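You operate a simulated robot arm through the tools that you are given. There is no shell and no other tool.

You are at the controls of a simulated robot arm. One attempt, no reset.

JOB
Set the filler for short cans and clamp the rail in.
Fine: Raise the heads, turn the black wheel to short. Free the rail by the knob marked grip and leave that at tight; the flow, foam and cold knobs and the numbered levers stay. Where these are worked on the way, their far stop is far enough and under half their travel is too little: knob marked grip.

The check looks at the end state, three seconds after you hand in, the way a careful person would. Anything else that was tipped, shoved, dropped, spilled or broken makes it a failure.

ROBOT AND FRAMES
A 7-joint arm with a three-finger gripper, fixed in place. Base frame: the origin is on the floor under the middle of its stand, x ahead of it, y to its left, z up. Readings come in cm, degrees, newtons and seconds.
With the tool pointing down near the work surface it reaches from about 10 to 86 cm from the base axis. Its first joint turns from -166.0 to 166.0 degrees. Payload 2.94 kg.
The TCP is the grasp point between the finger pads, 3 cm short of the fingertips. In the tool frame z runs along the fingers and y along their closing line. The gripper opens to 13.2 cm; its body begins 10.7 cm behind the TCP.
Orientation is told as [roll, pitch, yaw] about the base's x, y, z axes, in that order, counted from this pose: with the fingers straight down and closing along the base's y, the tool's x points along the base's -x, its y along +y and its z along -z.

CONTROLS
- The arm moves only by the tool servo_tool. Its argument "steps" is a list of rows, each a list of 6 numbers: the shift along the tool's x, y, z in units of 20 mm (1.0 is 20 mm), then the turn, a rotation vector about the tool's x, y, z in units of 8 degrees (1.0 is 8 degrees). In form: [[dx, dy, dz, ax, ay, az], ...]. A call has 1 to 20 rows; each row shifts and turns the commanded pose from where the row before left it, along the tool's axes as they then stand. "hand" is the finger opening in m, from 0 to 0.132, set as the call begins (left out, the last holds). A call with a number of a shift or a turn outside -1 to 1 is refused whole. Rows are played at 5 a second. More than 5 cm and 8.6 degrees between two rows, or a gripper value outside its range, and nothing of the call is played. A pose out of reach is approached as far as the arm can. The call stops where the force on the tool passes 40 N (or 10 N more than at its start, if that is more) or the arm is blocked; 0.2 s more then pass. Each finger travels about 3.74 cm/s and halts on what it meets, pressing with about 39 N; the grip force reading is that of the motor and also rises with nothing between the fingers. The clock runs only during rows and for 0.2 s after the last one: add rows that do not move to give the fingers time. The reply holds the time, the measured pose of the TCP, the force on the tool along the base axes, the opening and the grip force, in the units named above and with some noise, with the torque about the TCP (base axes, N m) and any sound that the robot's microphone picked up.
- Cameras (640 x 400 px; columns grow to the right, rows downward): "scene" is fixed at [22.15, 65.16, 154.66]; the picture's right is [-0.48, -0.87, 0.00], its down [-0.38, 0.21, -0.90] and it looks along [0.79, -0.44, -0.44] (base axes); focal length 308 px, centre (320, 200). "wrist" rides on the gripper at [7.2, 0.3, -14.4] in the tool frame; the picture's right is [-0.04, 1.00, 0.00], its down [-0.88, -0.04, -0.48] and it looks along [-0.47, -0.02, 0.88] (tool axes); focal length 256 px, centre (320, 200). There is no depth. A picture from a camera that has moved, and an enlarged one, comes with that camera's place and axes in the base frame and with its lens.
- snapshot(camera): a new picture of that camera. No time passes.
- raise_lower(by): moves the trunk up (or, below 0, down) by that many cm; the arm rides with it, the base frame stays. It gives what a move gives, with no picture.
- enlarge(camera, box): a new picture of the part [left, top, right, bottom] of that camera's present view, enlarged. No time passes.
- hand_in(): hands the job in; it is judged then, once.

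Places have to be worked out from the pictures, the camera data and where the tool is seen. Open the gripper and draw the arm clear of the work before you hand the job in, unless the task says otherwise.

The tools are called after "Request:" by a JSON object that holds its "name" and its "arguments". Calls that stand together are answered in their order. servo_tool: Moves the arm, as the interface text tells. Its arguments: {"type":"object","properties":{"steps":{"type":"array"},"hand":{"type":"number"}},"required":["steps"]} The other tools are called the same way: raise_lower (by) moves the trunk up or down; snapshot (camera) takes a picture; enlarge (camera, box) takes an enlarged picture of a part of a camera's view; hand_in () hands the job in.

At the start:

```text
t: 0.0
ee_pos: [59.79, 8.74, 143.7]
ee_rot: [-0.1, 0.0, 0.0]
force: [0.4, 0.1, -0.4]
wrist_torque: [0.03, -0.04, 0.03]
opening: 13.18
grip_force: 0.1
trunk travel left (down, up): [-37.5, 16.5]
```

scene: 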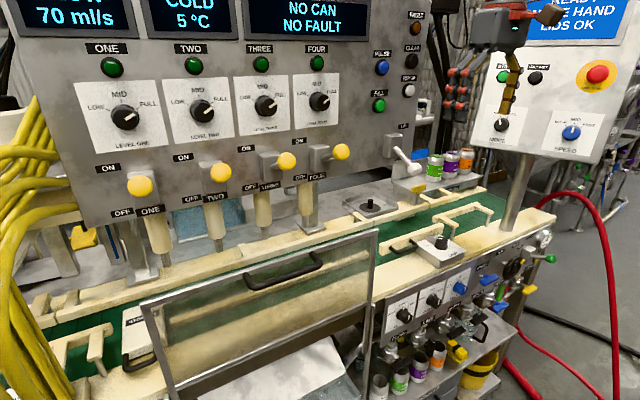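
wrist: 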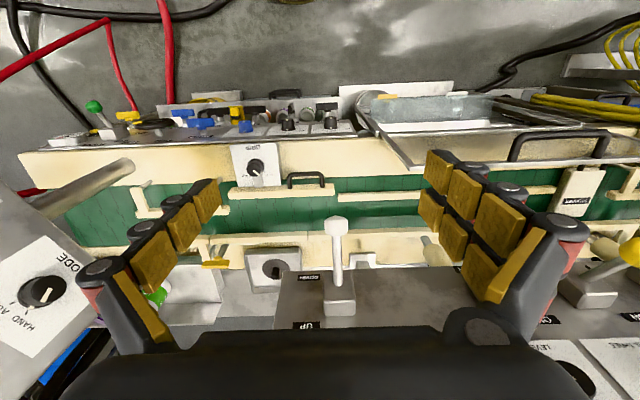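

The pictures show a filler panel, levers, rail, and knobs. I'll enlarge several areas before moving anything, to find the grip knob, the black wheel and the heads lever.

Request:
{"name": "enlarge", "arguments": {"camera": "scene", "box": [340, 100, 500, 200]}}

Request:
{"name": "enlarge", "arguments": {"camera": "scene", "box": [340, 190, 560, 330]}}

Request:
{"name": "enlarge", "arguments": {"camera": "scene", "box": [360, 250, 560, 400]}}

Request:
{"name": "enlarge", "arguments": {"camera": "wrist", "box": [200, 130, 400, 340]}}

Request:
{"name": "enlarge", "arguments": {"camera": "scene", "box": [460, 60, 640, 180]}}

```text
4.00 times, centred on (420, 150) of scene
camera zoom: at [22.15, 65.16, 154.66], right [-0.48, -0.87, 0.0], down [-0.38, 0.21, -0.9], along [0.79, -0.44, -0.44], focal length 1233 px, centre (-80, 400)
```

zoom: 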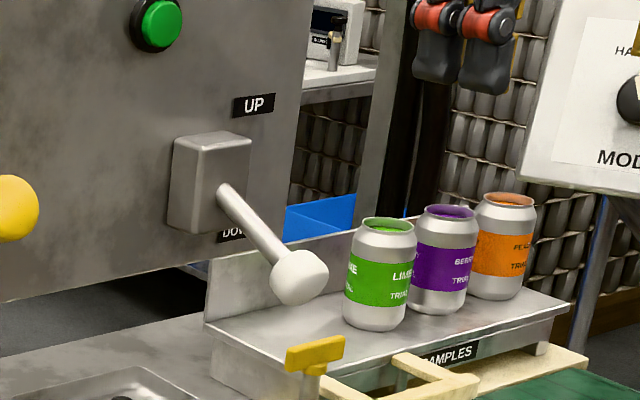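

```text
2.86 times, centred on (450, 260) of scene
camera zoom: at [22.15, 65.16, 154.66], right [-0.48, -0.87, 0.0], down [-0.38, 0.21, -0.9], along [0.79, -0.44, -0.44], focal length 881 px, centre (-51, 29)
```

zoom: 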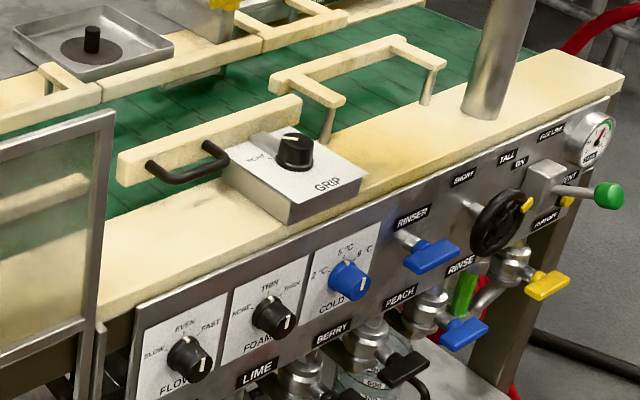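

```text
2.67 times, centred on (460, 325) of scene
camera zoom: at [22.15, 65.16, 154.66], right [-0.48, -0.87, 0.0], down [-0.38, 0.21, -0.9], along [0.79, -0.44, -0.44], focal length 822 px, centre (-53, -133)
```

zoom: 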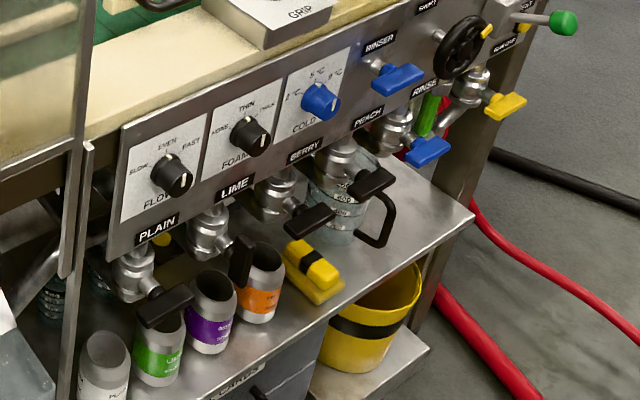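

```text
1.90 times, centred on (300, 235) of wrist
camera zoom: at [52.58, 9.08, 158.08], right [0.04, 1.0, 0.0], down [0.88, -0.04, 0.48], along [0.47, -0.02, -0.88], focal length 488 px, centre (358, 133)
```

zoom: 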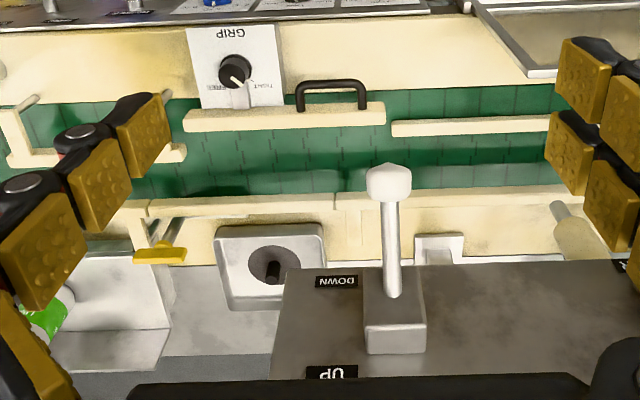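

```text
3.33 times, centred on (550, 120) of scene
camera zoom: at [22.15, 65.16, 154.66], right [-0.48, -0.87, 0.0], down [-0.38, 0.21, -0.9], along [0.79, -0.44, -0.44], focal length 1027 px, centre (-447, 467)
```

zoom: 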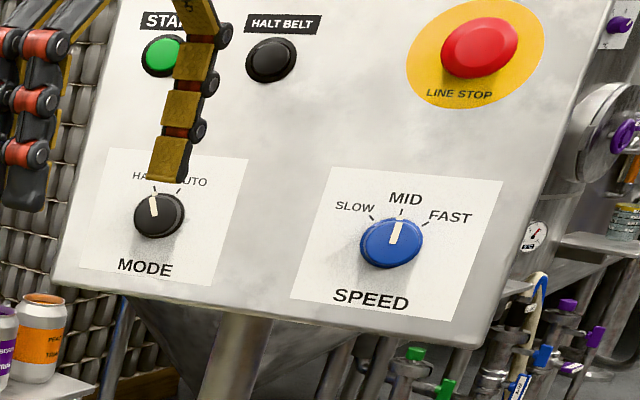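

The white-ball lever (UP/DOWN) triangulates to about (72.9, 10.5, 128.1), and the grip knob to roughly (73.6, -7, 101). Next I'll zoom in on the wheel, the rail and the knob markings.

Request:
{"name": "enlarge", "arguments": {"camera": "wrist", "box": [20, 80, 180, 180]}}

Request:
{"name": "enlarge", "arguments": {"camera": "wrist", "box": [140, 80, 300, 180]}}

Request:
{"name": "enlarge", "arguments": {"camera": "wrist", "box": [200, 130, 360, 230]}}

Request:
{"name": "enlarge", "arguments": {"camera": "scene", "box": [480, 230, 560, 280]}}

Request:
{"name": "enlarge", "arguments": {"camera": "scene", "box": [376, 200, 488, 270]}}

Request:
{"name": "enlarge", "arguments": {"camera": "scene", "box": [90, 130, 370, 305]}}

```text
4.00 times, centred on (100, 130) of wrist
camera zoom: at [52.58, 9.08, 158.08], right [0.04, 1.0, 0.0], down [0.88, -0.04, 0.48], along [0.47, -0.02, -0.88], focal length 1024 px, centre (1200, 480)
```

zoom: 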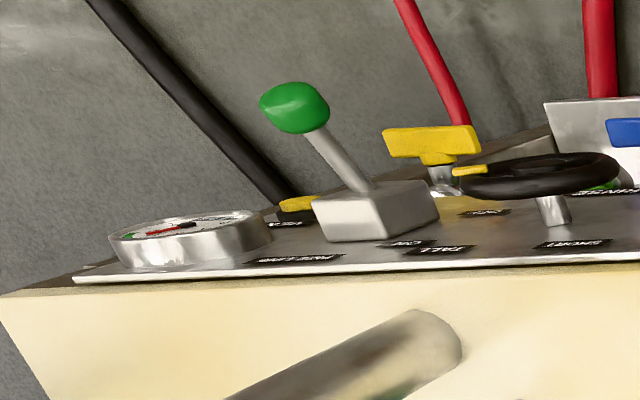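

```text
4.00 times, centred on (220, 130) of wrist
camera zoom: at [52.58, 9.08, 158.08], right [0.04, 1.0, 0.0], down [0.88, -0.04, 0.48], along [0.47, -0.02, -0.88], focal length 1024 px, centre (720, 480)
```

zoom: 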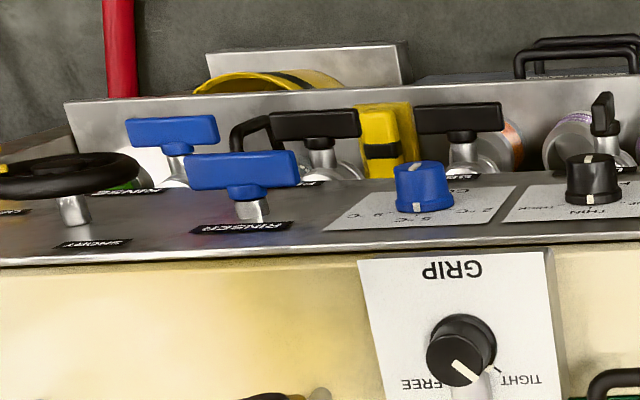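

```text
4.00 times, centred on (280, 180) of wrist
camera zoom: at [52.58, 9.08, 158.08], right [0.04, 1.0, 0.0], down [0.88, -0.04, 0.48], along [0.47, -0.02, -0.88], focal length 1024 px, centre (480, 280)
```

zoom: 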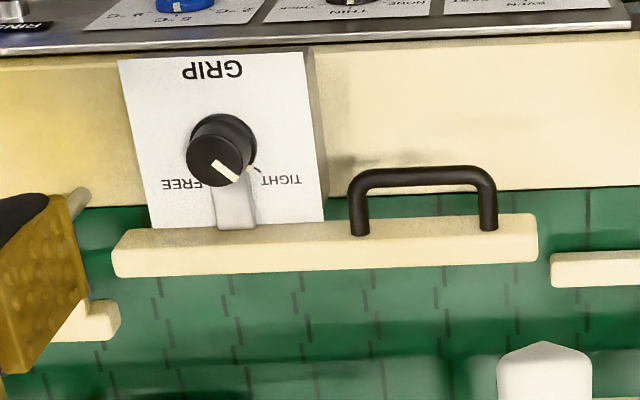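

```text
8.00 times, centred on (520, 255) of scene
camera zoom: at [22.15, 65.16, 154.66], right [-0.48, -0.87, 0.0], down [-0.38, 0.21, -0.9], along [0.79, -0.44, -0.44], focal length 2466 px, centre (-1280, -240)
```

zoom: 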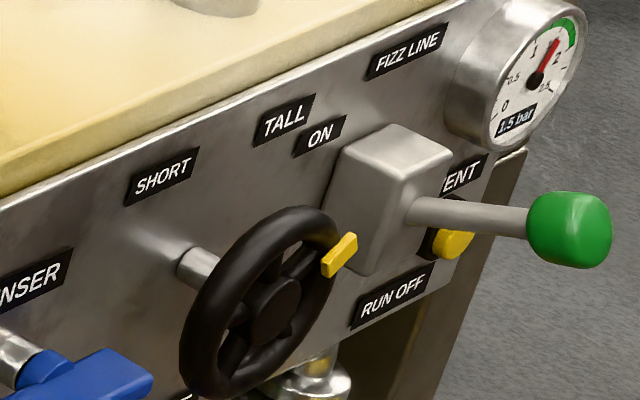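

```text
5.71 times, centred on (432, 235) of scene
camera zoom: at [22.15, 65.16, 154.66], right [-0.48, -0.87, 0.0], down [-0.38, 0.21, -0.9], along [0.79, -0.44, -0.44], focal length 1761 px, centre (-320, 0)
```

zoom: 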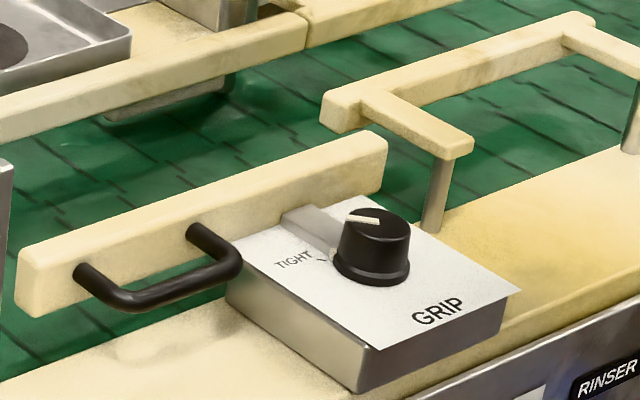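

```text
2.29 times, centred on (230, 218) of scene
camera zoom: at [22.15, 65.16, 154.66], right [-0.48, -0.87, 0.0], down [-0.38, 0.21, -0.9], along [0.79, -0.44, -0.44], focal length 704 px, centre (526, 160)
```

zoom: 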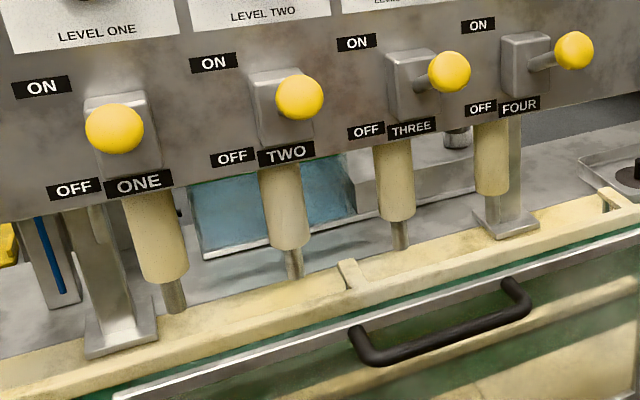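

The lever is at DOWN, the grip knob points at TIGHT, and the wheel's yellow mark is on the TALL side. The wheel hub is near (65.6, -37.9, 84.4). I'll start with the heads lever by pitching the tool 48° forward in place, then checking the view.

Request:
{"name": "servo_tool", "arguments": {"steps": [[0, 0, 0, 0, -1, 0], [0, 0, 0, 0, -1, 0], [0, 0, 0, 0, -1, 0], [0, 0, 0, 0, -1, 0], [0, 0, 0, 0, -1, 0], [0, 0, 0, 0, -1, 0], [0, 0, 0, 0, 0, 0]], "hand": 0.09}}

Request:
{"name": "snapshot", "arguments": {"camera": "wrist"}}

Request:
{"name": "snapshot", "arguments": {"camera": "scene"}}

```text
t: 1.6
ee_pos: [59.73, 8.87, 143.7]
ee_rot: [0.0, -48.0, -0.1]
force: [-0.1, 0.3, -0.1]
wrist_torque: [-0.02, 0.01, -0.02]
opening: 8.99
grip_force: 0.1
trunk travel left (down, up): [-37.5, 16.5]
```

```text
taken
camera wrist: at [44.34, 9.14, 147.95], right [0.03, 1.0, 0.03], down [0.23, -0.04, 0.97], along [0.97, -0.02, -0.23], focal length 256 px, centre (320, 200)
```

wrist: 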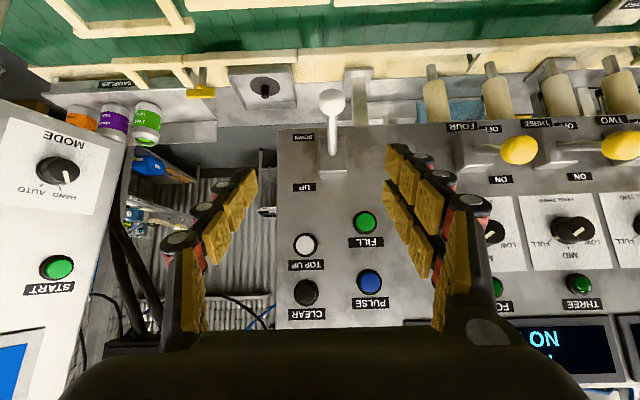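

```text
taken
```

scene: 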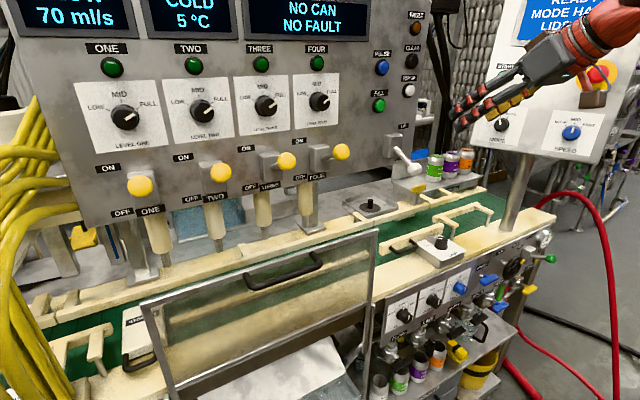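

The ball re-projects to about (72.9, 10.4, 128.4), which agrees with the first estimate. I'll approach along the tool axis, stop about 6 cm short and check.

Request:
{"name": "servo_tool", "arguments": {"steps": [[0.329, 0.191, 1, 0, 0, 0], [0.329, 0.191, 1, 0, 0, 0], [0.329, 0.191, 1, 0, 0, 0], [0.329, 0.191, 1, 0, 0, 0], [0, 0, 1, 0, 0, 0], [0, 0, 1, 0, 0, 0], [0, 0, 1, 0, 0, 0], [0, 0, 0, 0, 0, 0]], "hand": 0.08}}

Request:
{"name": "snapshot", "arguments": {"camera": "wrist"}}

Request:
{"name": "snapshot", "arguments": {"camera": "scene"}}

```text
t: 3.4
ee_pos: [68.24, 10.13, 132.45]
ee_rot: [0.0, -48.0, 0.0]
force: [0.0, 0.0, 0.0]
wrist_torque: [0.01, 0.01, -0.01]
opening: 7.99
grip_force: 0.1
trunk travel left (down, up): [-37.5, 16.5]
```

```text
taken
camera wrist: at [52.8, 10.53, 136.64], right [0.03, 1.0, 0.03], down [0.23, -0.04, 0.97], along [0.97, -0.02, -0.24], focal length 256 px, centre (320, 200)
```

wrist: 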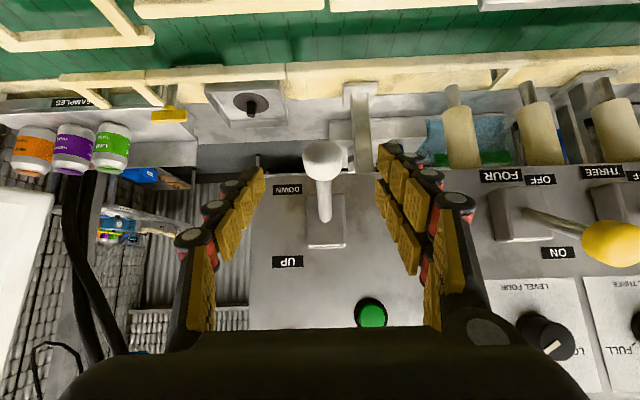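

```text
taken
```

scene: 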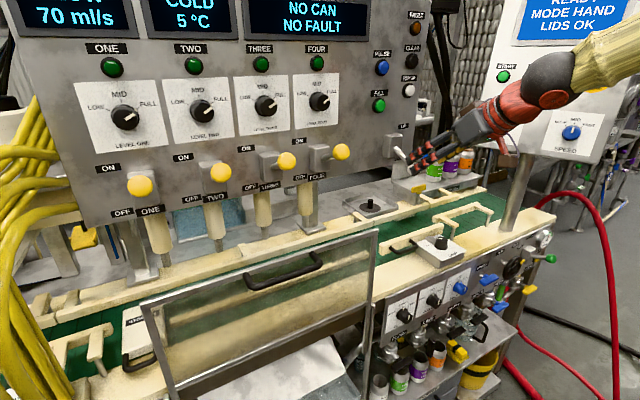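

The ball sits centred between the fingers, about 6.4 cm ahead. I'll advance, then close gently on it.

Request:
{"name": "servo_tool", "arguments": {"steps": [[0, 0.14, 0.8, 0, 0, 0], [0, 0, 0.8, 0, 0, 0], [0, 0, 0.8, 0, 0, 0], [0, 0, 0.8, 0, 0, 0], [0, 0, 0, 0, 0, 0]]}}

Request:
{"name": "snapshot", "arguments": {"camera": "wrist"}}

Request:
{"name": "enlarge", "arguments": {"camera": "scene", "box": [370, 90, 530, 190]}}

```text
t: 4.6
ee_pos: [73.21, 10.6, 128.09]
ee_rot: [0.0, -48.0, -0.2]
force: [0.0, 0.5, -0.6]
wrist_torque: [-0.01, 0.03, 0.02]
opening: 7.99
grip_force: 0.0
trunk travel left (down, up): [-37.5, 16.5]
```

```text
taken
camera wrist: at [57.68, 10.85, 132.29], right [0.03, 1.0, 0.03], down [0.23, -0.04, 0.97], along [0.97, -0.02, -0.24], focal length 256 px, centre (320, 200)
```

wrist: 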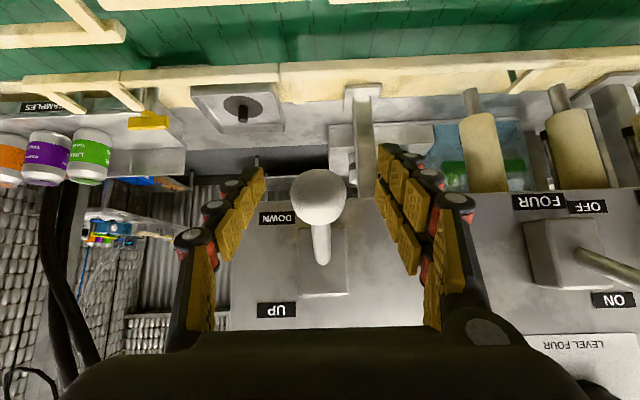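

```text
4.00 times, centred on (450, 140) of scene
camera zoom: at [22.15, 65.16, 154.66], right [-0.48, -0.87, 0.0], down [-0.38, 0.21, -0.9], along [0.79, -0.44, -0.44], focal length 1233 px, centre (-200, 440)
```

zoom: 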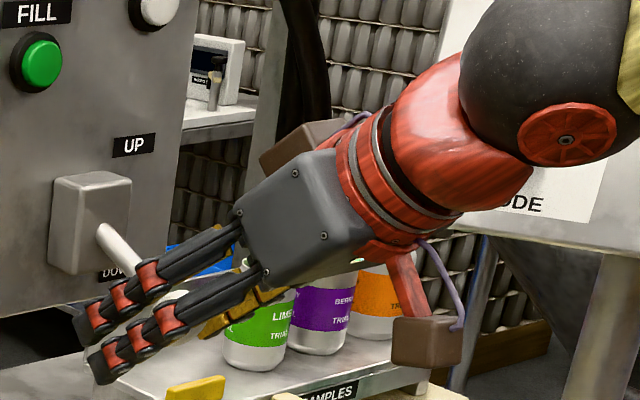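

The ball is between the pads. I'll close on it and hold still to let the fingers settle.

Request:
{"name": "servo_tool", "arguments": {"steps": [[0, 0, 0, 0, 0, 0], [0, 0, 0, 0, 0, 0], [0, 0, 0, 0, 0, 0], [0, 0, 0, 0, 0, 0], [0, 0, 0, 0, 0, 0]], "hand": 0.025}}

Request:
{"name": "snapshot", "arguments": {"camera": "wrist"}}

```text
t: 5.8
ee_pos: [73.08, 10.58, 127.99]
ee_rot: [0.0, -48.1, -0.1]
force: [-0.3, -2.8, 0.4]
wrist_torque: [-0.14, 0.01, -0.16]
opening: 2.94
grip_force: 27.0
trunk travel left (down, up): [-37.5, 16.5]
```

```text
taken
camera wrist: at [57.69, 10.79, 132.28], right [0.03, 1.0, 0.03], down [0.23, -0.04, 0.97], along [0.97, -0.02, -0.24], focal length 256 px, centre (320, 200)
```

wrist: 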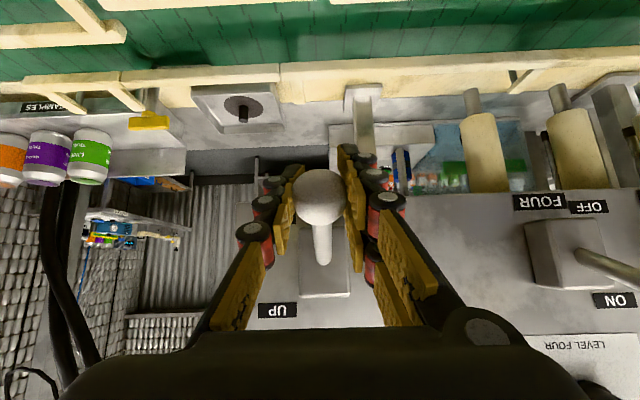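

The ball is gripped at 2.9 cm. I'll lift it along an arc about the pivot near (81, 132), and do the first half while watching the force.

Request:
{"name": "servo_tool", "arguments": {"steps": [[-0.256, 0, -0.567, 0, 0, 0], [-0.325, 0, -0.528, 0, 0, 0], [-0.4, 0, -0.475, 0, 0, 0], [-0.461, 0, -0.415, 0, 0, 0]]}}

Request:
{"name": "snapshot", "arguments": {"camera": "wrist"}}

Request:
{"name": "snapshot", "arguments": {"camera": "scene"}}

```text
t: 6.8
ee_pos: [72.19, 10.48, 133.22]
ee_rot: [0.1, -48.2, 0.0]
force: [-0.5, -7.3, 0.7]
wrist_torque: [-0.03, -0.08, 0.02]
opening: 3.09
grip_force: 3.4
trunk travel left (down, up): [-37.5, 16.5]
```

```text
taken
camera wrist: at [56.7, 10.78, 137.36], right [0.03, 1.0, 0.03], down [0.23, -0.04, 0.97], along [0.97, -0.02, -0.23], focal length 256 px, centre (320, 200)
```

wrist: 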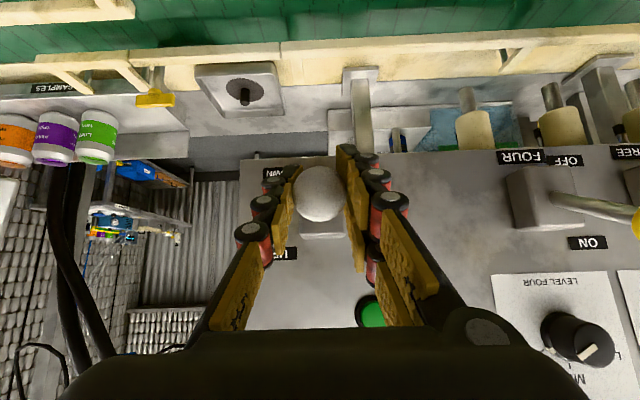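

```text
taken
```

scene: 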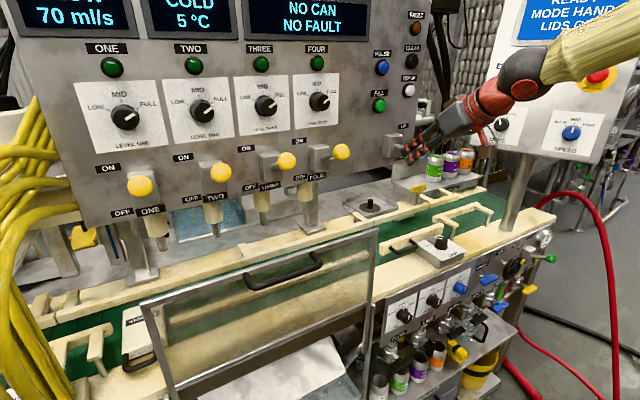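

The heads are visibly rising and the forces are low. I'll continue the arc toward UP.

Request:
{"name": "servo_tool", "arguments": {"steps": [[-0.514, 0, -0.348, 0, 0, 0], [-0.559, 0, -0.268, 0, 0, 0], [-0.59, 0, -0.196, 0, 0, 0], [0, 0, 0, 0, 0, 0]]}}

Request:
{"name": "snapshot", "arguments": {"camera": "wrist"}}

Request:
{"name": "snapshot", "arguments": {"camera": "scene"}}

```text
t: 7.8
ee_pos: [73.16, 10.51, 136.4]
ee_rot: [0.0, -47.9, -0.1]
force: [-1.1, -3.4, -4.2]
wrist_torque: [0.02, 0.05, -0.01]
opening: 2.97
grip_force: 20.2
trunk travel left (down, up): [-37.5, 16.5]
```

```text
taken
camera wrist: at [57.66, 10.77, 140.68], right [0.03, 1.0, 0.03], down [0.24, -0.04, 0.97], along [0.97, -0.02, -0.24], focal length 256 px, centre (320, 200)
```

wrist: 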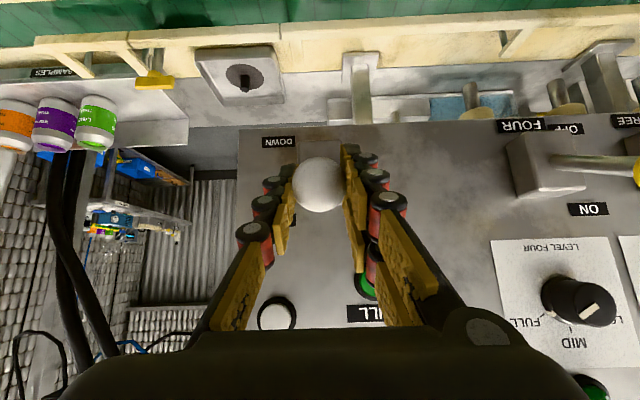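

```text
taken
```

scene: 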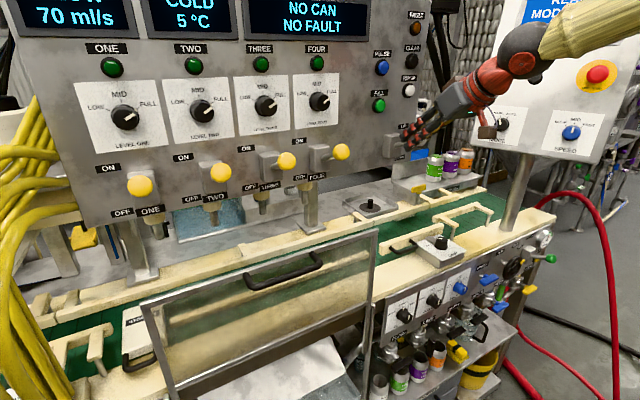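

The force is now -4 N in z, so the stop may be near. I'll push about one more row along the arc to reach it.

Request:
{"name": "servo_tool", "arguments": {"steps": [[-0.305, 0, -0.053, 0, 0, 0], [-0.305, 0, -0.053, 0, 0, 0], [0, 0, 0, 0, 0, 0]]}}

Request:
{"name": "enlarge", "arguments": {"camera": "scene", "box": [370, 90, 530, 190]}}

Request:
{"name": "enlarge", "arguments": {"camera": "scene", "box": [90, 130, 370, 305]}}

```text
t: 8.6
ee_pos: [73.87, 10.59, 138.14]
ee_rot: [0.2, -48.5, -0.1]
force: [0.6, 0.5, 1.7]
wrist_torque: [-0.05, 0.08, -0.12]
opening: 2.72
grip_force: 2.0
trunk travel left (down, up): [-37.5, 16.5]
```

```text
4.00 times, centred on (450, 140) of scene
camera zoom: at [22.15, 65.16, 154.66], right [-0.48, -0.87, 0.0], down [-0.38, 0.21, -0.9], along [0.79, -0.44, -0.44], focal length 1233 px, centre (-200, 440)
```

zoom: 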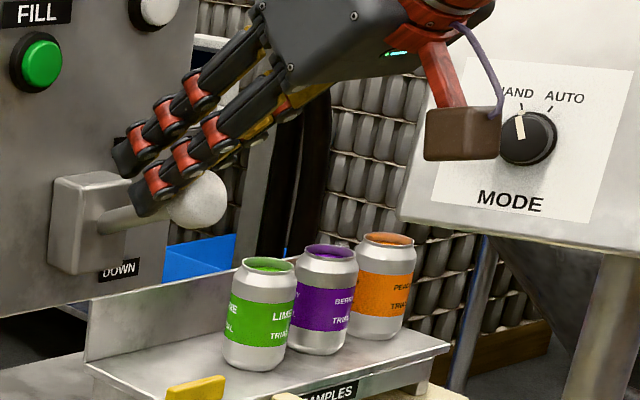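

```text
2.29 times, centred on (230, 218) of scene
camera zoom: at [22.15, 65.16, 154.66], right [-0.48, -0.87, 0.0], down [-0.38, 0.21, -0.9], along [0.79, -0.44, -0.44], focal length 704 px, centre (526, 160)
```

zoom: 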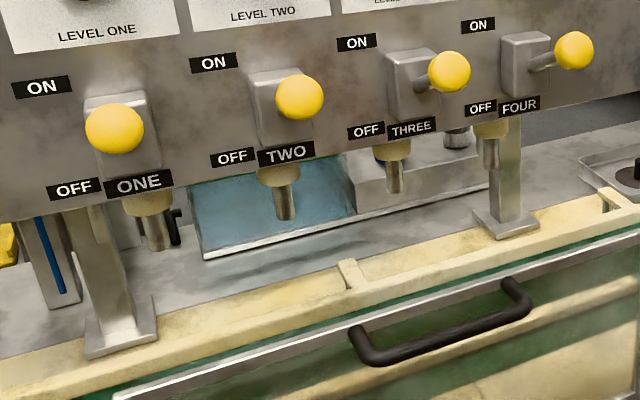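

The ball slid a little down out of the pads as the lever met its upper stop; the ball is now near (72.9, 10.5, 135.6). I'll open, back off and look at the lever and heads unobstructed.

Request:
{"name": "servo_tool", "arguments": {"steps": [[0, 0, 0, 0, 0, 0], [0, 0, 0, 0, 0, 0], [0, 0, 0, 0, 0, 0], [0, 0, 0, 0, 0, 0], [0, 0, -1, 0, 0, 0], [0, 0, -1, 0, 0, 0], [0, 0, -1, 0, 0, 0], [0, 0, -1, 0, 0, 0], [0, 0, -1, 0, 0, 0], [0, 0, 0, 0, 0, 0]], "hand": 0.08}}

Request:
{"name": "snapshot", "arguments": {"camera": "wrist"}}

Request:
{"name": "enlarge", "arguments": {"camera": "scene", "box": [340, 100, 500, 200]}}

```text
t: 10.8
ee_pos: [66.37, 10.53, 144.05]
ee_rot: [0.0, -47.9, 0.0]
force: [0.8, 0.3, 0.0]
wrist_torque: [-0.03, 0.04, -0.01]
opening: 8.0
grip_force: 0.0
trunk travel left (down, up): [-37.5, 16.5]
```

```text
taken
camera wrist: at [50.99, 10.74, 148.4], right [0.03, 1.0, 0.03], down [0.24, -0.04, 0.97], along [0.97, -0.02, -0.24], focal length 256 px, centre (320, 200)
```

wrist: 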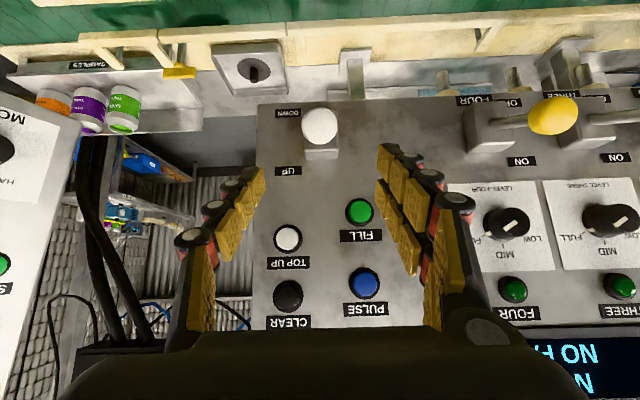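

```text
4.00 times, centred on (420, 150) of scene
camera zoom: at [22.15, 65.16, 154.66], right [-0.48, -0.87, 0.0], down [-0.38, 0.21, -0.9], along [0.79, -0.44, -0.44], focal length 1233 px, centre (-80, 400)
```

zoom: 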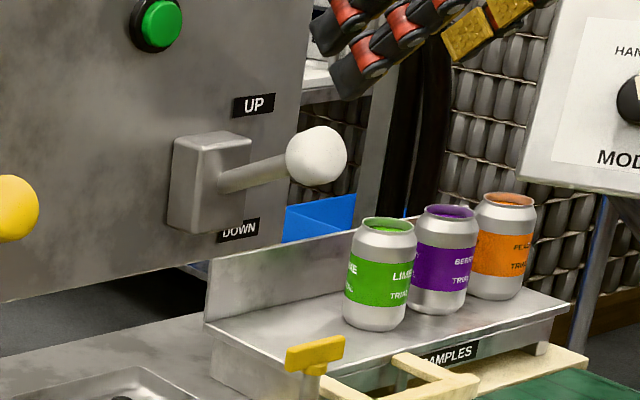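

The lever is at UP (ball about z 135.8, symmetric with its old 128.1) and the heads are raised. Next is the black wheel near (65.6, -37.9, 84.4). I'll back away and swing over to look at it closely.

Request:
{"name": "servo_tool", "arguments": {"steps": [[0.669, -1, -0.743, 0, 0, 0], [0.669, -1, -0.743, 0, 0, 0], [0.669, -1, -0.743, 0, 0, 0], [0.669, -1, -0.743, 0, 0, 0], [0.669, -1, -0.743, 0, 0, 0], [0.669, -1, -0.743, 0, 0, 0], [0.669, -1, -0.743, 0, 0, 0], [0.669, -1, -0.743, 0, 0, 0], [0.669, -1, -0.743, 0, 0, 0], [0.743, -1, 0.669, 0, 0, 0], [0.743, -1, 0.669, 0, 0, 0], [0.743, -1, 0.669, 0, 0, 0], [0.743, -1, 0.669, 0, 0, 0], [0.743, -1, 0.669, 0, 0, 0], [0.743, -1, 0.669, 0, 0, 0], [0.743, -1, 0.669, 0, 0, 0], [0.743, -1, 0.669, 0, 0, 0], [0.743, -1, 0.669, 0, 0, 0], [0.743, -1, 0.669, 0, 0, 0], [0.743, -1, 0.669, 0, 0, 0]], "hand": 0.04}}

Request:
{"name": "snapshot", "arguments": {"camera": "wrist"}}

Request:
{"name": "snapshot", "arguments": {"camera": "scene"}}

```text
t: 15.0
ee_pos: [49.02, -28.35, 122.85]
ee_rot: [-1.0, -48.4, 1.7]
force: [-0.1, 0.7, -0.5]
wrist_torque: [0.01, -0.01, -0.02]
opening: 4.0
grip_force: 0.1
trunk travel left (down, up): [-37.5, 16.5]
```

```text
taken
camera wrist: at [33.51, -28.35, 126.92], right [0.01, 1.0, 0.02], down [0.23, -0.02, 0.97], along [0.97, 0.0, -0.23], focal length 256 px, centre (320, 200)
```

wrist: 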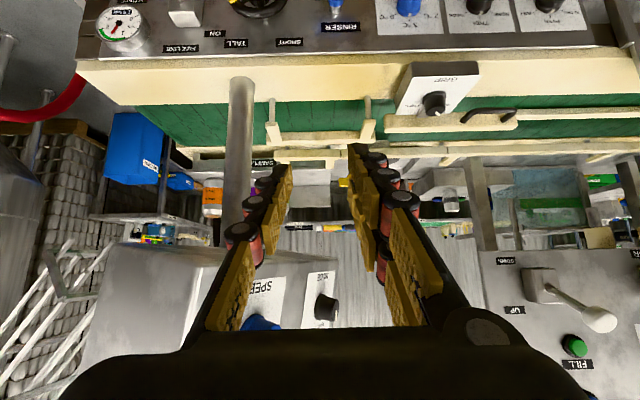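

```text
taken
```

scene: 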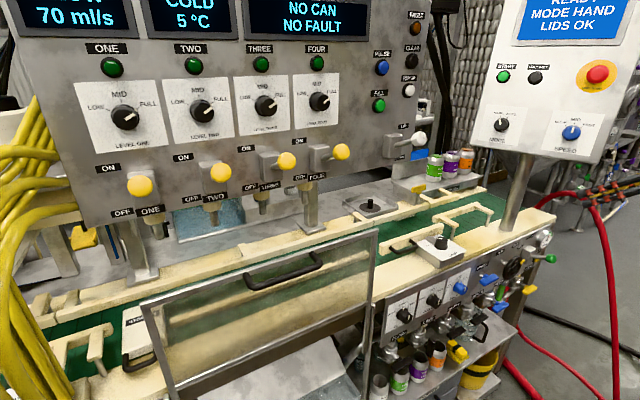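

The heads stay up. I'll drop down in front of the wheel panel to view the wheel closely.

Request:
{"name": "servo_tool", "arguments": {"steps": [[0.743, 0, 0.669, 0, 0, 0], [0.743, 0, 0.669, 0, 0, 0], [0.743, 0, 0.669, 0, 0, 0], [0.743, 0, 0.669, 0, 0, 0], [0.743, 0, 0.669, 0, 0, 0], [0.743, 0, 0.669, 0, 0, 0], [0.743, 0, 0.669, 0, 0, 0], [0.743, 0, 0.669, 0, 0, 0], [0.743, 0, 0.669, 0, 0, 0], [0.743, 0, 0.669, 0, 0, 0], [0.743, 0, 0.669, 0, 0, 0], [0.743, 0, 0.669, 0, 0, 0], [0.743, 0, 0.669, 0, 0, 0], [0, 0, 0, 0, 0, 0]], "hand": 0.04}}

Request:
{"name": "snapshot", "arguments": {"camera": "wrist"}}

Request:
{"name": "snapshot", "arguments": {"camera": "scene"}}

```text
t: 18.0
ee_pos: [48.28, -29.36, 96.2]
ee_rot: [0.0, -47.9, -0.1]
force: [-0.3, -0.9, -0.2]
wrist_torque: [0.01, -0.02, 0.0]
opening: 3.99
grip_force: 0.1
trunk travel left (down, up): [-37.5, 16.5]
```

```text
taken
camera wrist: at [32.8, -28.99, 100.41], right [0.03, 1.0, 0.03], down [0.23, -0.04, 0.97], along [0.97, -0.02, -0.24], focal length 256 px, centre (320, 200)
```

wrist: 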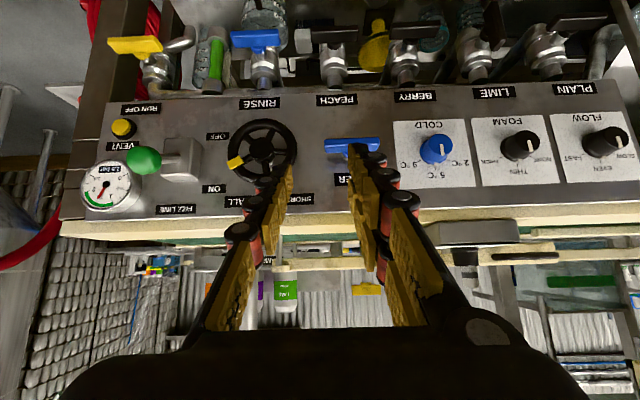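

```text
taken
```

scene: 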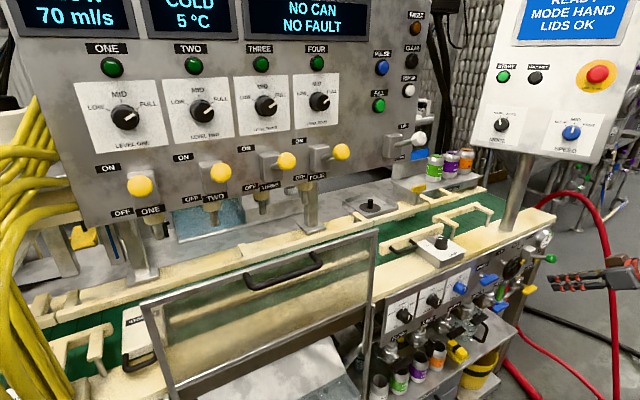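

That is a clear view of the wheel. I'll enlarge it.

Request:
{"name": "enlarge", "arguments": {"camera": "wrist", "box": [100, 80, 340, 230]}}

Request:
{"name": "enlarge", "arguments": {"camera": "wrist", "box": [200, 100, 328, 180]}}

```text
2.67 times, centred on (220, 155) of wrist
camera zoom: at [32.8, -28.99, 100.41], right [0.03, 1.0, 0.03], down [0.23, -0.04, 0.97], along [0.97, -0.02, -0.24], focal length 683 px, centre (587, 320)
```

zoom: 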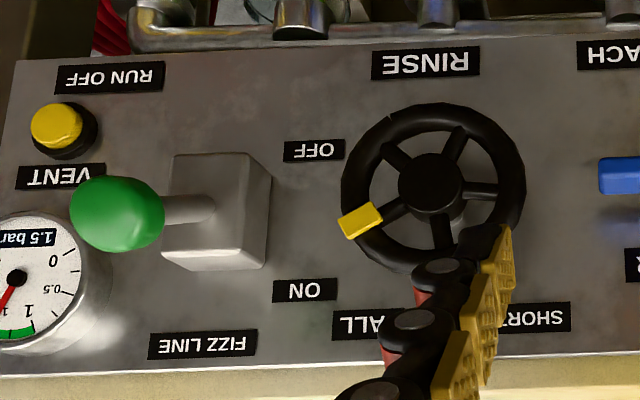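

```text
5.00 times, centred on (264, 140) of wrist
camera zoom: at [32.8, -28.99, 100.41], right [0.03, 1.0, 0.03], down [0.23, -0.04, 0.97], along [0.97, -0.02, -0.24], focal length 1280 px, centre (600, 500)
```

zoom: 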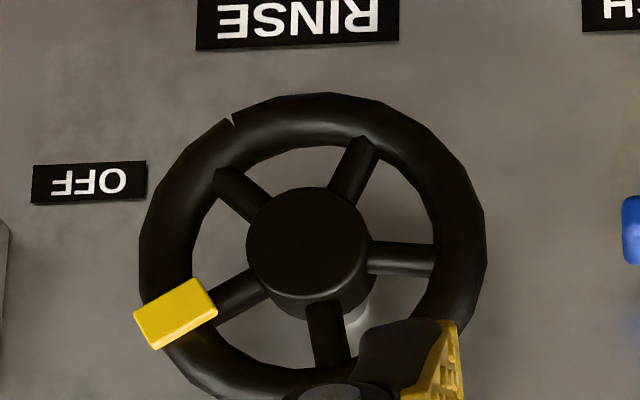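

The wheel hub is at about (65.1, -37.3, 85.0) with outer radius about 4.8 cm. The yellow mark is about 65° right of top, on the TALL side. I'll grasp the rim from the front with the tool horizontal, so first I level the tool and roll it in place.

Request:
{"name": "servo_tool", "arguments": {"steps": [[0, 0, -0.5, 0, -0.875, 0], [0, 0, -0.5, 0, -0.875, 0], [0, 0, -0.5, 0, -0.875, 0], [0, 0, 0, 0, -0.875, 0], [0, 0, 0, 0, -0.875, 0], [0, 0, 0, 0, -0.875, 0], [0, 0, 0, 0, 0, -0.982], [0, 0, 0, 0, 0, -0.982], [0, 0, 0, 0, 0, -0.982], [0, 0, 0, 0, 0, -0.982], [0, 0, 0, 0, 0, -0.982], [0, 0, 0, 0, 0, -0.982], [0, 0, 0, 0, 0, -0.982], [0, 0, 0, 0, 0, 0]], "hand": 0.12}}

Request:
{"name": "snapshot", "arguments": {"camera": "wrist"}}

Request:
{"name": "snapshot", "arguments": {"camera": "scene"}}

```text
t: 21.0
ee_pos: [54.05, -54.72, 105.65]
ee_rot: [-87.9, -52.8, 89.1]
force: [-0.4, -0.3, -0.3]
wrist_torque: [-0.01, -0.01, -0.04]
opening: 12.02
grip_force: 0.0
out of reach, approached as far as the arm can: row 5, 6, 7, 8, 9, 10, 11, 12, 13
trunk travel left (down, up): [-37.5, 16.5]
```

```text
taken
camera wrist: at [39.64, -59.13, 100.03], right [-0.02, 0.82, -0.57], down [-0.47, 0.49, 0.73], along [0.88, 0.28, 0.37], focal length 256 px, centre (320, 200)
```

wrist: 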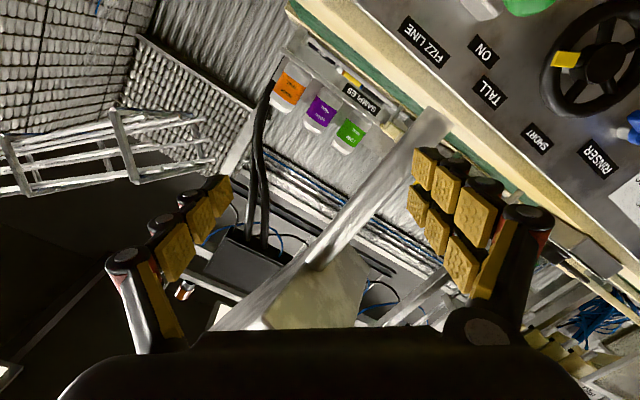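

```text
taken
```

scene: 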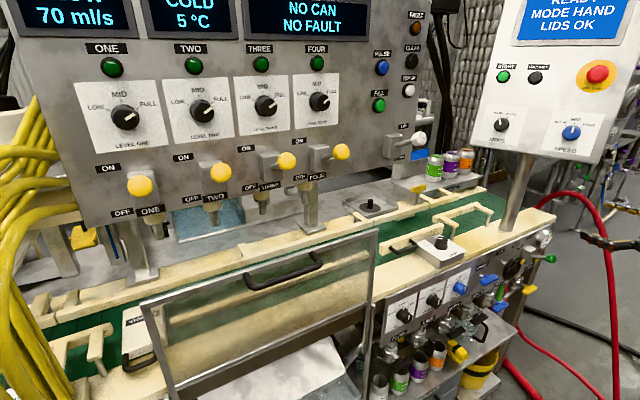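

The arm couldn't reach a level tool that close to its stand and settled at an odd pose, touching nothing. I'll send one zero row to see whether the command still sits out of reach.

Request:
{"name": "servo_tool", "arguments": {"steps": [[0, 0, 0, 0, 0, 0]]}}

```text
t: 21.4
ee_pos: [53.99, -54.69, 105.66]
ee_rot: [-87.9, -52.7, 89.2]
force: [-0.5, -0.1, 0.2]
wrist_torque: [0.0, -0.01, -0.01]
opening: 11.97
grip_force: 0.1
trunk travel left (down, up): [-37.5, 16.5]
```

The command resets to the achieved pose each call: the tool is level here at (54, -54.7, 105.7). I'll undo the roll and pitch and return toward the middle. Then I'll lower the trunk so the level pose becomes comfortable.

Request:
{"name": "servo_tool", "arguments": {"steps": [[0, 0, 0, 0, 0, 0.932], [0, 0, 0, 0, 0, 0.932], [0, 0, 0, 0, 0, 0.932], [0, 0, 0, 0, 0, 0.932], [0, 0, 0, 0, 0, 0.932], [0, 0, 0, 0, 0.875, 0], [0, 0, 0, 0, 0.875, 0], [0, 0, 0, 0, 0.875, 0], [0, 0, 0, 0, 0.875, 0], [0, 0, 0, 0, 0.875, 0], [0, 0, 0, 0, 0.875, 0], [0, 0, 0, 0, 0, 0]], "hand": 0.06}}

Request:
{"name": "snapshot", "arguments": {"camera": "wrist"}}

```text
t: 24.0
ee_pos: [54.17, -54.73, 105.65]
ee_rot: [0.0, -46.8, 0.6]
force: [0.0, 0.2, 0.6]
wrist_torque: [-0.04, 0.04, 0.01]
opening: 6.0
grip_force: 0.0
trunk travel left (down, up): [-37.5, 16.5]
```

```text
taken
camera wrist: at [38.67, -54.64, 110.25], right [0.02, 1.0, 0.03], down [0.26, -0.04, 0.97], along [0.97, -0.01, -0.26], focal length 256 px, centre (320, 200)
```

wrist: 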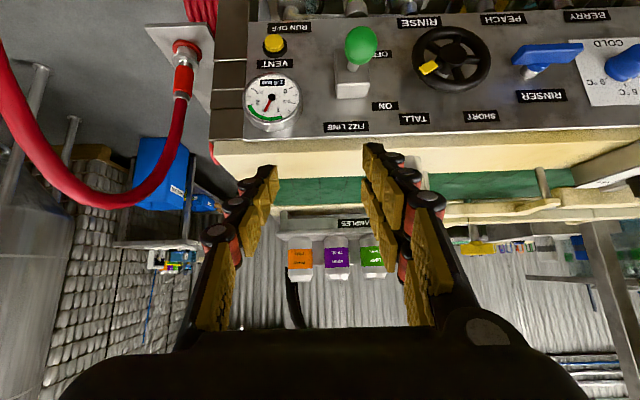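

Now at pitch -47° with a clear view; the wheel centre re-estimates near (65.1, -37.7, 85.2). I'll shift left and back to a clear spot, then lower the trunk.

Request:
{"name": "servo_tool", "arguments": {"steps": [[0.137, 1, -0.146, 0, 0, 0], [0.137, 1, -0.146, 0, 0, 0], [0.137, 1, -0.146, 0, 0, 0], [0.137, 1, -0.146, 0, 0, 0], [0.137, 1, -0.146, 0, 0, 0], [0.137, 1, -0.146, 0, 0, 0], [0.137, 1, -0.146, 0, 0, 0], [0.137, 1, -0.146, 0, 0, 0], [0.137, 1, -0.146, 0, 0, 0], [0, 0, 0, 0, 0, 0]]}}

Request:
{"name": "raise_lower", "arguments": {"by": -12}}

Request:
{"name": "snapshot", "arguments": {"camera": "wrist"}}

Request:
{"name": "snapshot", "arguments": {"camera": "scene"}}

```text
t: 26.2
ee_pos: [50.26, -36.65, 105.69]
ee_rot: [0.2, -46.9, 0.7]
force: [-0.5, 0.5, -0.9]
wrist_torque: [-0.02, 0.02, 0.04]
opening: 6.0
grip_force: 0.0
trunk travel left (down, up): [-37.5, 16.5]
```

```text
t: 27.7
ee_pos: [50.12, -36.69, 93.81]
ee_rot: [0.1, -46.8, 0.8]
force: [0.5, 0.5, 1.1]
wrist_torque: [0.02, -0.01, 0.05]
opening: 6.01
grip_force: 0.1
trunk travel left (down, up): [-25.5, 28.5]
```

```text
taken
camera wrist: at [34.8, -36.67, 98.38], right [0.02, 1.0, 0.03], down [0.26, -0.04, 0.97], along [0.97, -0.01, -0.26], focal length 256 px, centre (320, 200)
```

wrist: 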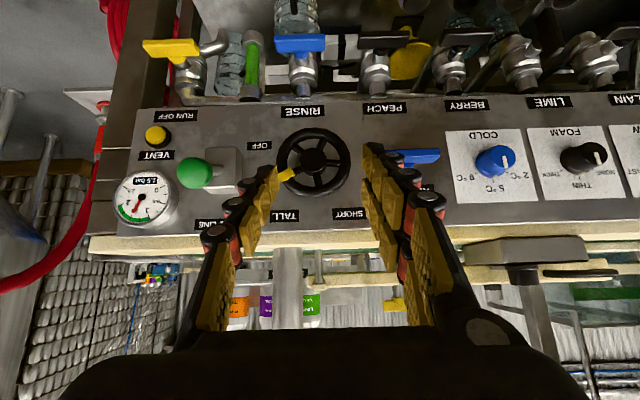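

```text
taken
```

scene: 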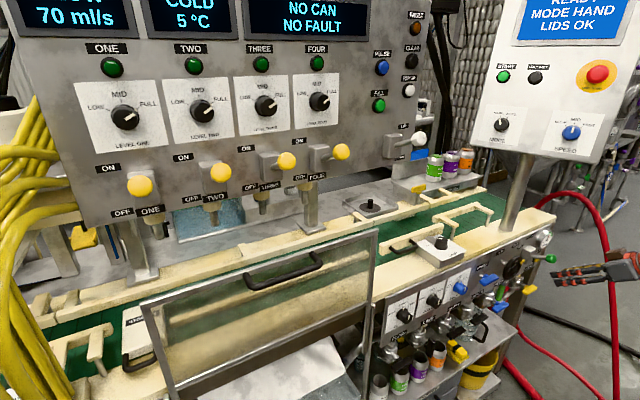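

The wheel centre is consistent at (65.1, -37.65, 84.95). I'll lower the trunk another 13 cm, then try levelling the tool in small steps.

Request:
{"name": "raise_lower", "arguments": {"by": -13}}

Request:
{"name": "servo_tool", "arguments": {"steps": [[0, 0, 0, 0, -0.9, 0], [0, 0, 0, 0, -0.9, 0], [0, 0, 0, 0, -0.9, 0], [0, 0, 0, 0, 0, 0]]}}

```text
t: 29.3
ee_pos: [50.12, -36.86, 80.83]
ee_rot: [0.2, -46.8, 0.8]
force: [0.7, 0.1, -0.1]
wrist_torque: [-0.03, -0.01, 0.0]
opening: 5.99
grip_force: 0.0
trunk travel left (down, up): [-12.5, 41.5]
```

```text
t: 30.3
ee_pos: [50.1, -36.74, 80.86]
ee_rot: [0.1, -68.4, 0.7]
force: [0.6, -0.7, -0.2]
wrist_torque: [0.03, 0.0, 0.05]
opening: 6.04
grip_force: 0.1
trunk travel left (down, up): [-12.5, 41.5]
```

Pitch reached -68° without trouble. I'll continue to level.

Request:
{"name": "servo_tool", "arguments": {"steps": [[0, 0, 0, 0, -0.9, 0], [0, 0, 0, 0, -0.9, 0], [0, 0, 0, 0, -0.9, 0], [0, 0, 0, 0, 0, 0]]}}

Request:
{"name": "snapshot", "arguments": {"camera": "wrist"}}

Request:
{"name": "snapshot", "arguments": {"camera": "scene"}}

```text
t: 31.3
ee_pos: [50.17, -36.68, 80.77]
ee_rot: [103.1, -89.9, -102.2]
force: [-0.2, 0.2, -0.4]
wrist_torque: [0.0, -0.01, 0.0]
opening: 6.0
grip_force: 0.1
trunk travel left (down, up): [-12.5, 41.5]
```

```text
taken
camera wrist: at [35.88, -36.6, 73.53], right [-0.01, 1.0, 0.04], down [-0.48, -0.05, 0.88], along [0.88, -0.01, 0.48], focal length 256 px, centre (320, 200)
```

wrist: 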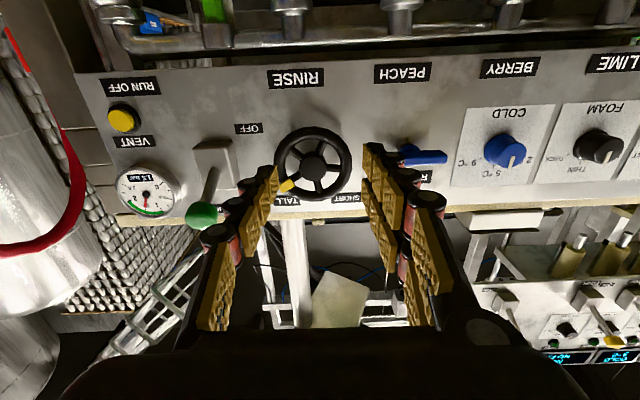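

```text
taken
```

scene: 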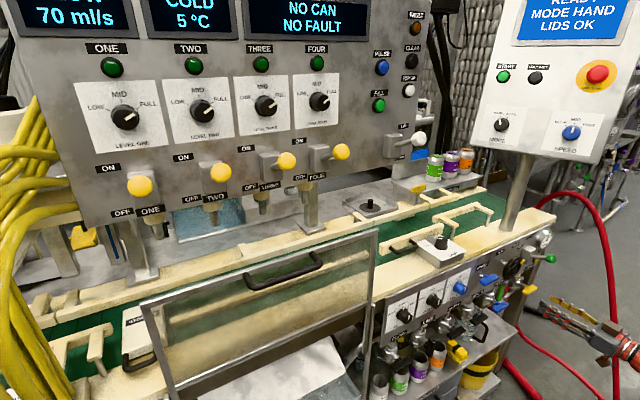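

The tool is level at (50.2, -36.7, 80.8) and the wheel centre stays at (65.1, -37.6, 84.8). Next I roll the tool a little at a time, with the hand opening to 12 cm, to set the closing line near vertical.

Request:
{"name": "servo_tool", "arguments": {"steps": [[0, 0, 0, 0, 0, -0.982], [0, 0, 0, 0, 0, -0.982], [0, 0, 0, 0, 0, -0.982], [0, 0, 0, 0, 0, 0]], "hand": 0.12}}

```text
t: 32.3
ee_pos: [52.39, -43.96, 84.23]
ee_rot: [-88.3, -68.1, 90.4]
force: [0.5, -1.3, 0.3]
wrist_torque: [0.0, 0.0, 0.01]
opening: 12.01
grip_force: 0.1
out of reach, approached as far as the arm can: row 2, 3
trunk travel left (down, up): [-12.5, 41.5]
```

Negative roll meets a joint limit. I'll roll back and test positive roll instead, while returning y toward -37.

Request:
{"name": "servo_tool", "arguments": {"steps": [[0, 0, 0, 0, 0, 0.9], [0, 0, 0, 0, 0, 0.9], [0, 0, 0, 0, 0, 0.9], [0, 0, 0, 0, 0, 0.9], [0, 0, 0, 0, 0, 0.9], [0, 0, 0, 0, 0, 0]]}}

```text
t: 33.7
ee_pos: [52.46, -43.72, 84.34]
ee_rot: [89.9, -77.4, -89.0]
force: [0.7, -0.1, 0.0]
wrist_torque: [0.02, 0.05, -0.03]
opening: 12.0
grip_force: 0.0
trunk travel left (down, up): [-12.5, 41.5]
```

That worked, with roll now about +13°. I'll keep going positive.

Request:
{"name": "servo_tool", "arguments": {"steps": [[0, 0, 0, 0, 0, 0.9], [0, 0, 0, 0, 0, 0.9], [0, 0, 0, 0, 0, 0.9], [0, 0, 0, 0, 0, 0.9], [0, 0, 0, 0, 0, 0.9], [0, 0, 0, 0, 0, 0.9], [0, 0, 0, 0, 0, 0]]}}

Request:
{"name": "snapshot", "arguments": {"camera": "wrist"}}

Request:
{"name": "snapshot", "arguments": {"camera": "scene"}}

```text
t: 35.3
ee_pos: [52.43, -43.76, 84.36]
ee_rot: [90.0, -34.2, -89.1]
force: [0.5, 0.8, -0.2]
wrist_torque: [-0.01, 0.01, 0.03]
opening: 12.0
grip_force: 0.1
trunk travel left (down, up): [-12.5, 41.5]
```

```text
taken
camera wrist: at [37.99, -37.92, 80.54], right [-0.01, 0.53, 0.85], down [-0.46, -0.76, 0.46], along [0.89, -0.39, 0.25], focal length 256 px, centre (320, 200)
```

wrist: 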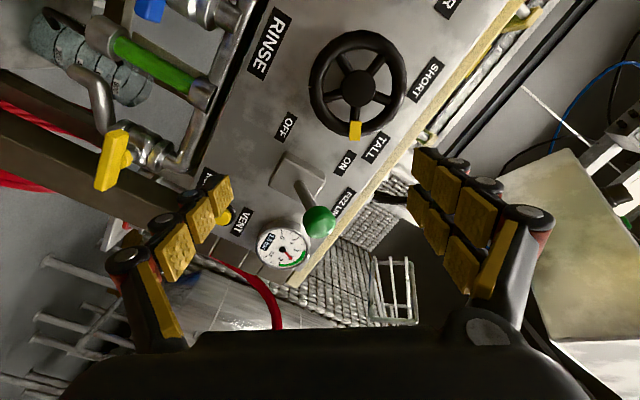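

```text
taken
```

scene: 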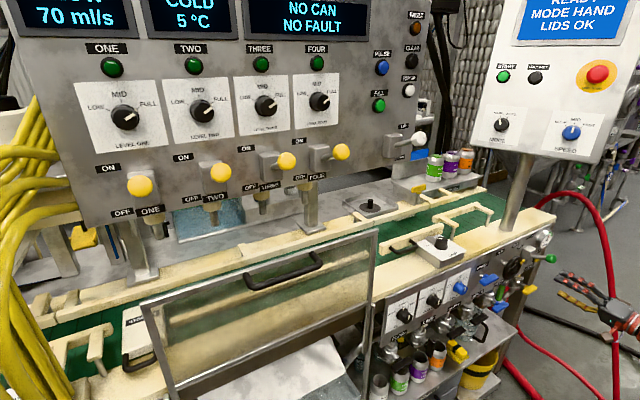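

Positive roll is free; it is now about +56°, with the two-finger side at upper left. For marker clearance I want the single finger on top, so I'll keep rolling positive and check reach as I go.

Request:
{"name": "servo_tool", "arguments": {"steps": [[0, 0, 0, 0, 0, 0.95], [0, 0, 0, 0, 0, 0.95], [0, 0, 0, 0, 0, 0.95], [0, 0, 0, 0, 0, 0.95], [0, 0, 0, 0, 0, 0.95], [0, 0, 0, 0, 0, 0.95], [0, 0, 0, 0, 0, 0.95], [0, 0, 0, 0, 0, 0.95], [0, 0, 0, 0, 0, 0.95], [0, 0, 0, 0, 0, 0.95], [0, 0, 0, 0, 0, 0]]}}

```text
t: 37.7
ee_pos: [52.3, -43.82, 84.39]
ee_rot: [89.8, 41.9, -89.2]
force: [0.2, 0.0, 0.7]
wrist_torque: [0.01, 0.01, 0.01]
opening: 12.01
grip_force: 0.0
trunk travel left (down, up): [-12.5, 41.5]
```

Roll is now about 132° with no trouble. I'll continue.

Request:
{"name": "servo_tool", "arguments": {"steps": [[0, 0, 0, 0, 0, 0.95], [0, 0, 0, 0, 0, 0.95], [0, 0, 0, 0, 0, 0.95], [0, 0, 0, 0, 0, 0.95], [0, 0, 0, 0, 0, 0.95], [0, 0, 0, 0, 0, 0.95], [0, 0, 0, 0, 0, 0.95], [0, 0, 0, 0, 0, 0.95], [0, 0, 0, 0, 0, 0.95], [0, 0, 0, 0, 0, 0.95], [0, 0, 0, 0, 0, 0.95], [0, 0, 0, 0, 0, 0.95], [0, 0, 0, 0, 0, 0.95], [0, 0, 0, 0, 0, 0]]}}

```text
t: 40.7
ee_pos: [52.48, -43.83, 84.29]
ee_rot: [-89.9, 39.3, 90.9]
force: [0.1, -0.2, 1.7]
wrist_torque: [-0.02, 0.0, 0.0]
opening: 12.01
grip_force: 0.0
trunk travel left (down, up): [-12.5, 41.5]
```

Roll is at 231°. I'll go on toward 305°, where the single finger is about 35° right of top.

Request:
{"name": "servo_tool", "arguments": {"steps": [[0, 0, 0, 0, 0, 0.929], [0, 0, 0, 0, 0, 0.929], [0, 0, 0, 0, 0, 0.929], [0, 0, 0, 0, 0, 0.929], [0, 0, 0, 0, 0, 0.929], [0, 0, 0, 0, 0, 0.929], [0, 0, 0, 0, 0, 0.929], [0, 0, 0, 0, 0, 0]]}}

Request:
{"name": "snapshot", "arguments": {"camera": "wrist"}}

```text
t: 42.5
ee_pos: [52.42, -43.82, 84.25]
ee_rot: [-90.1, -12.6, 90.6]
force: [-0.2, -0.8, 0.2]
wrist_torque: [-0.01, 0.0, -0.01]
opening: 12.01
grip_force: 0.2
trunk travel left (down, up): [-12.5, 41.5]
```

```text
taken
camera wrist: at [38.21, -51.0, 82.43], right [0.0, 0.26, -0.97], down [-0.49, 0.84, 0.23], along [0.87, 0.47, 0.12], focal length 256 px, centre (320, 200)
```

wrist: 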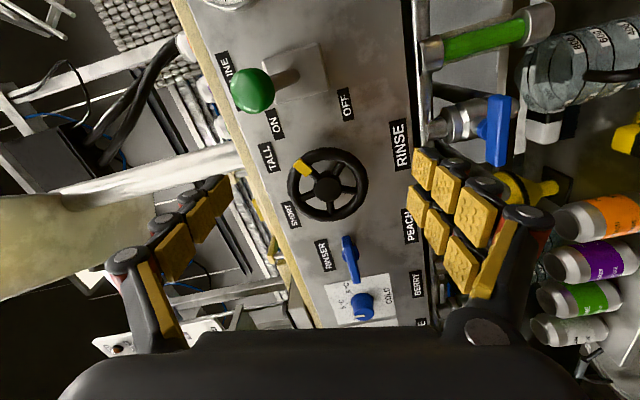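

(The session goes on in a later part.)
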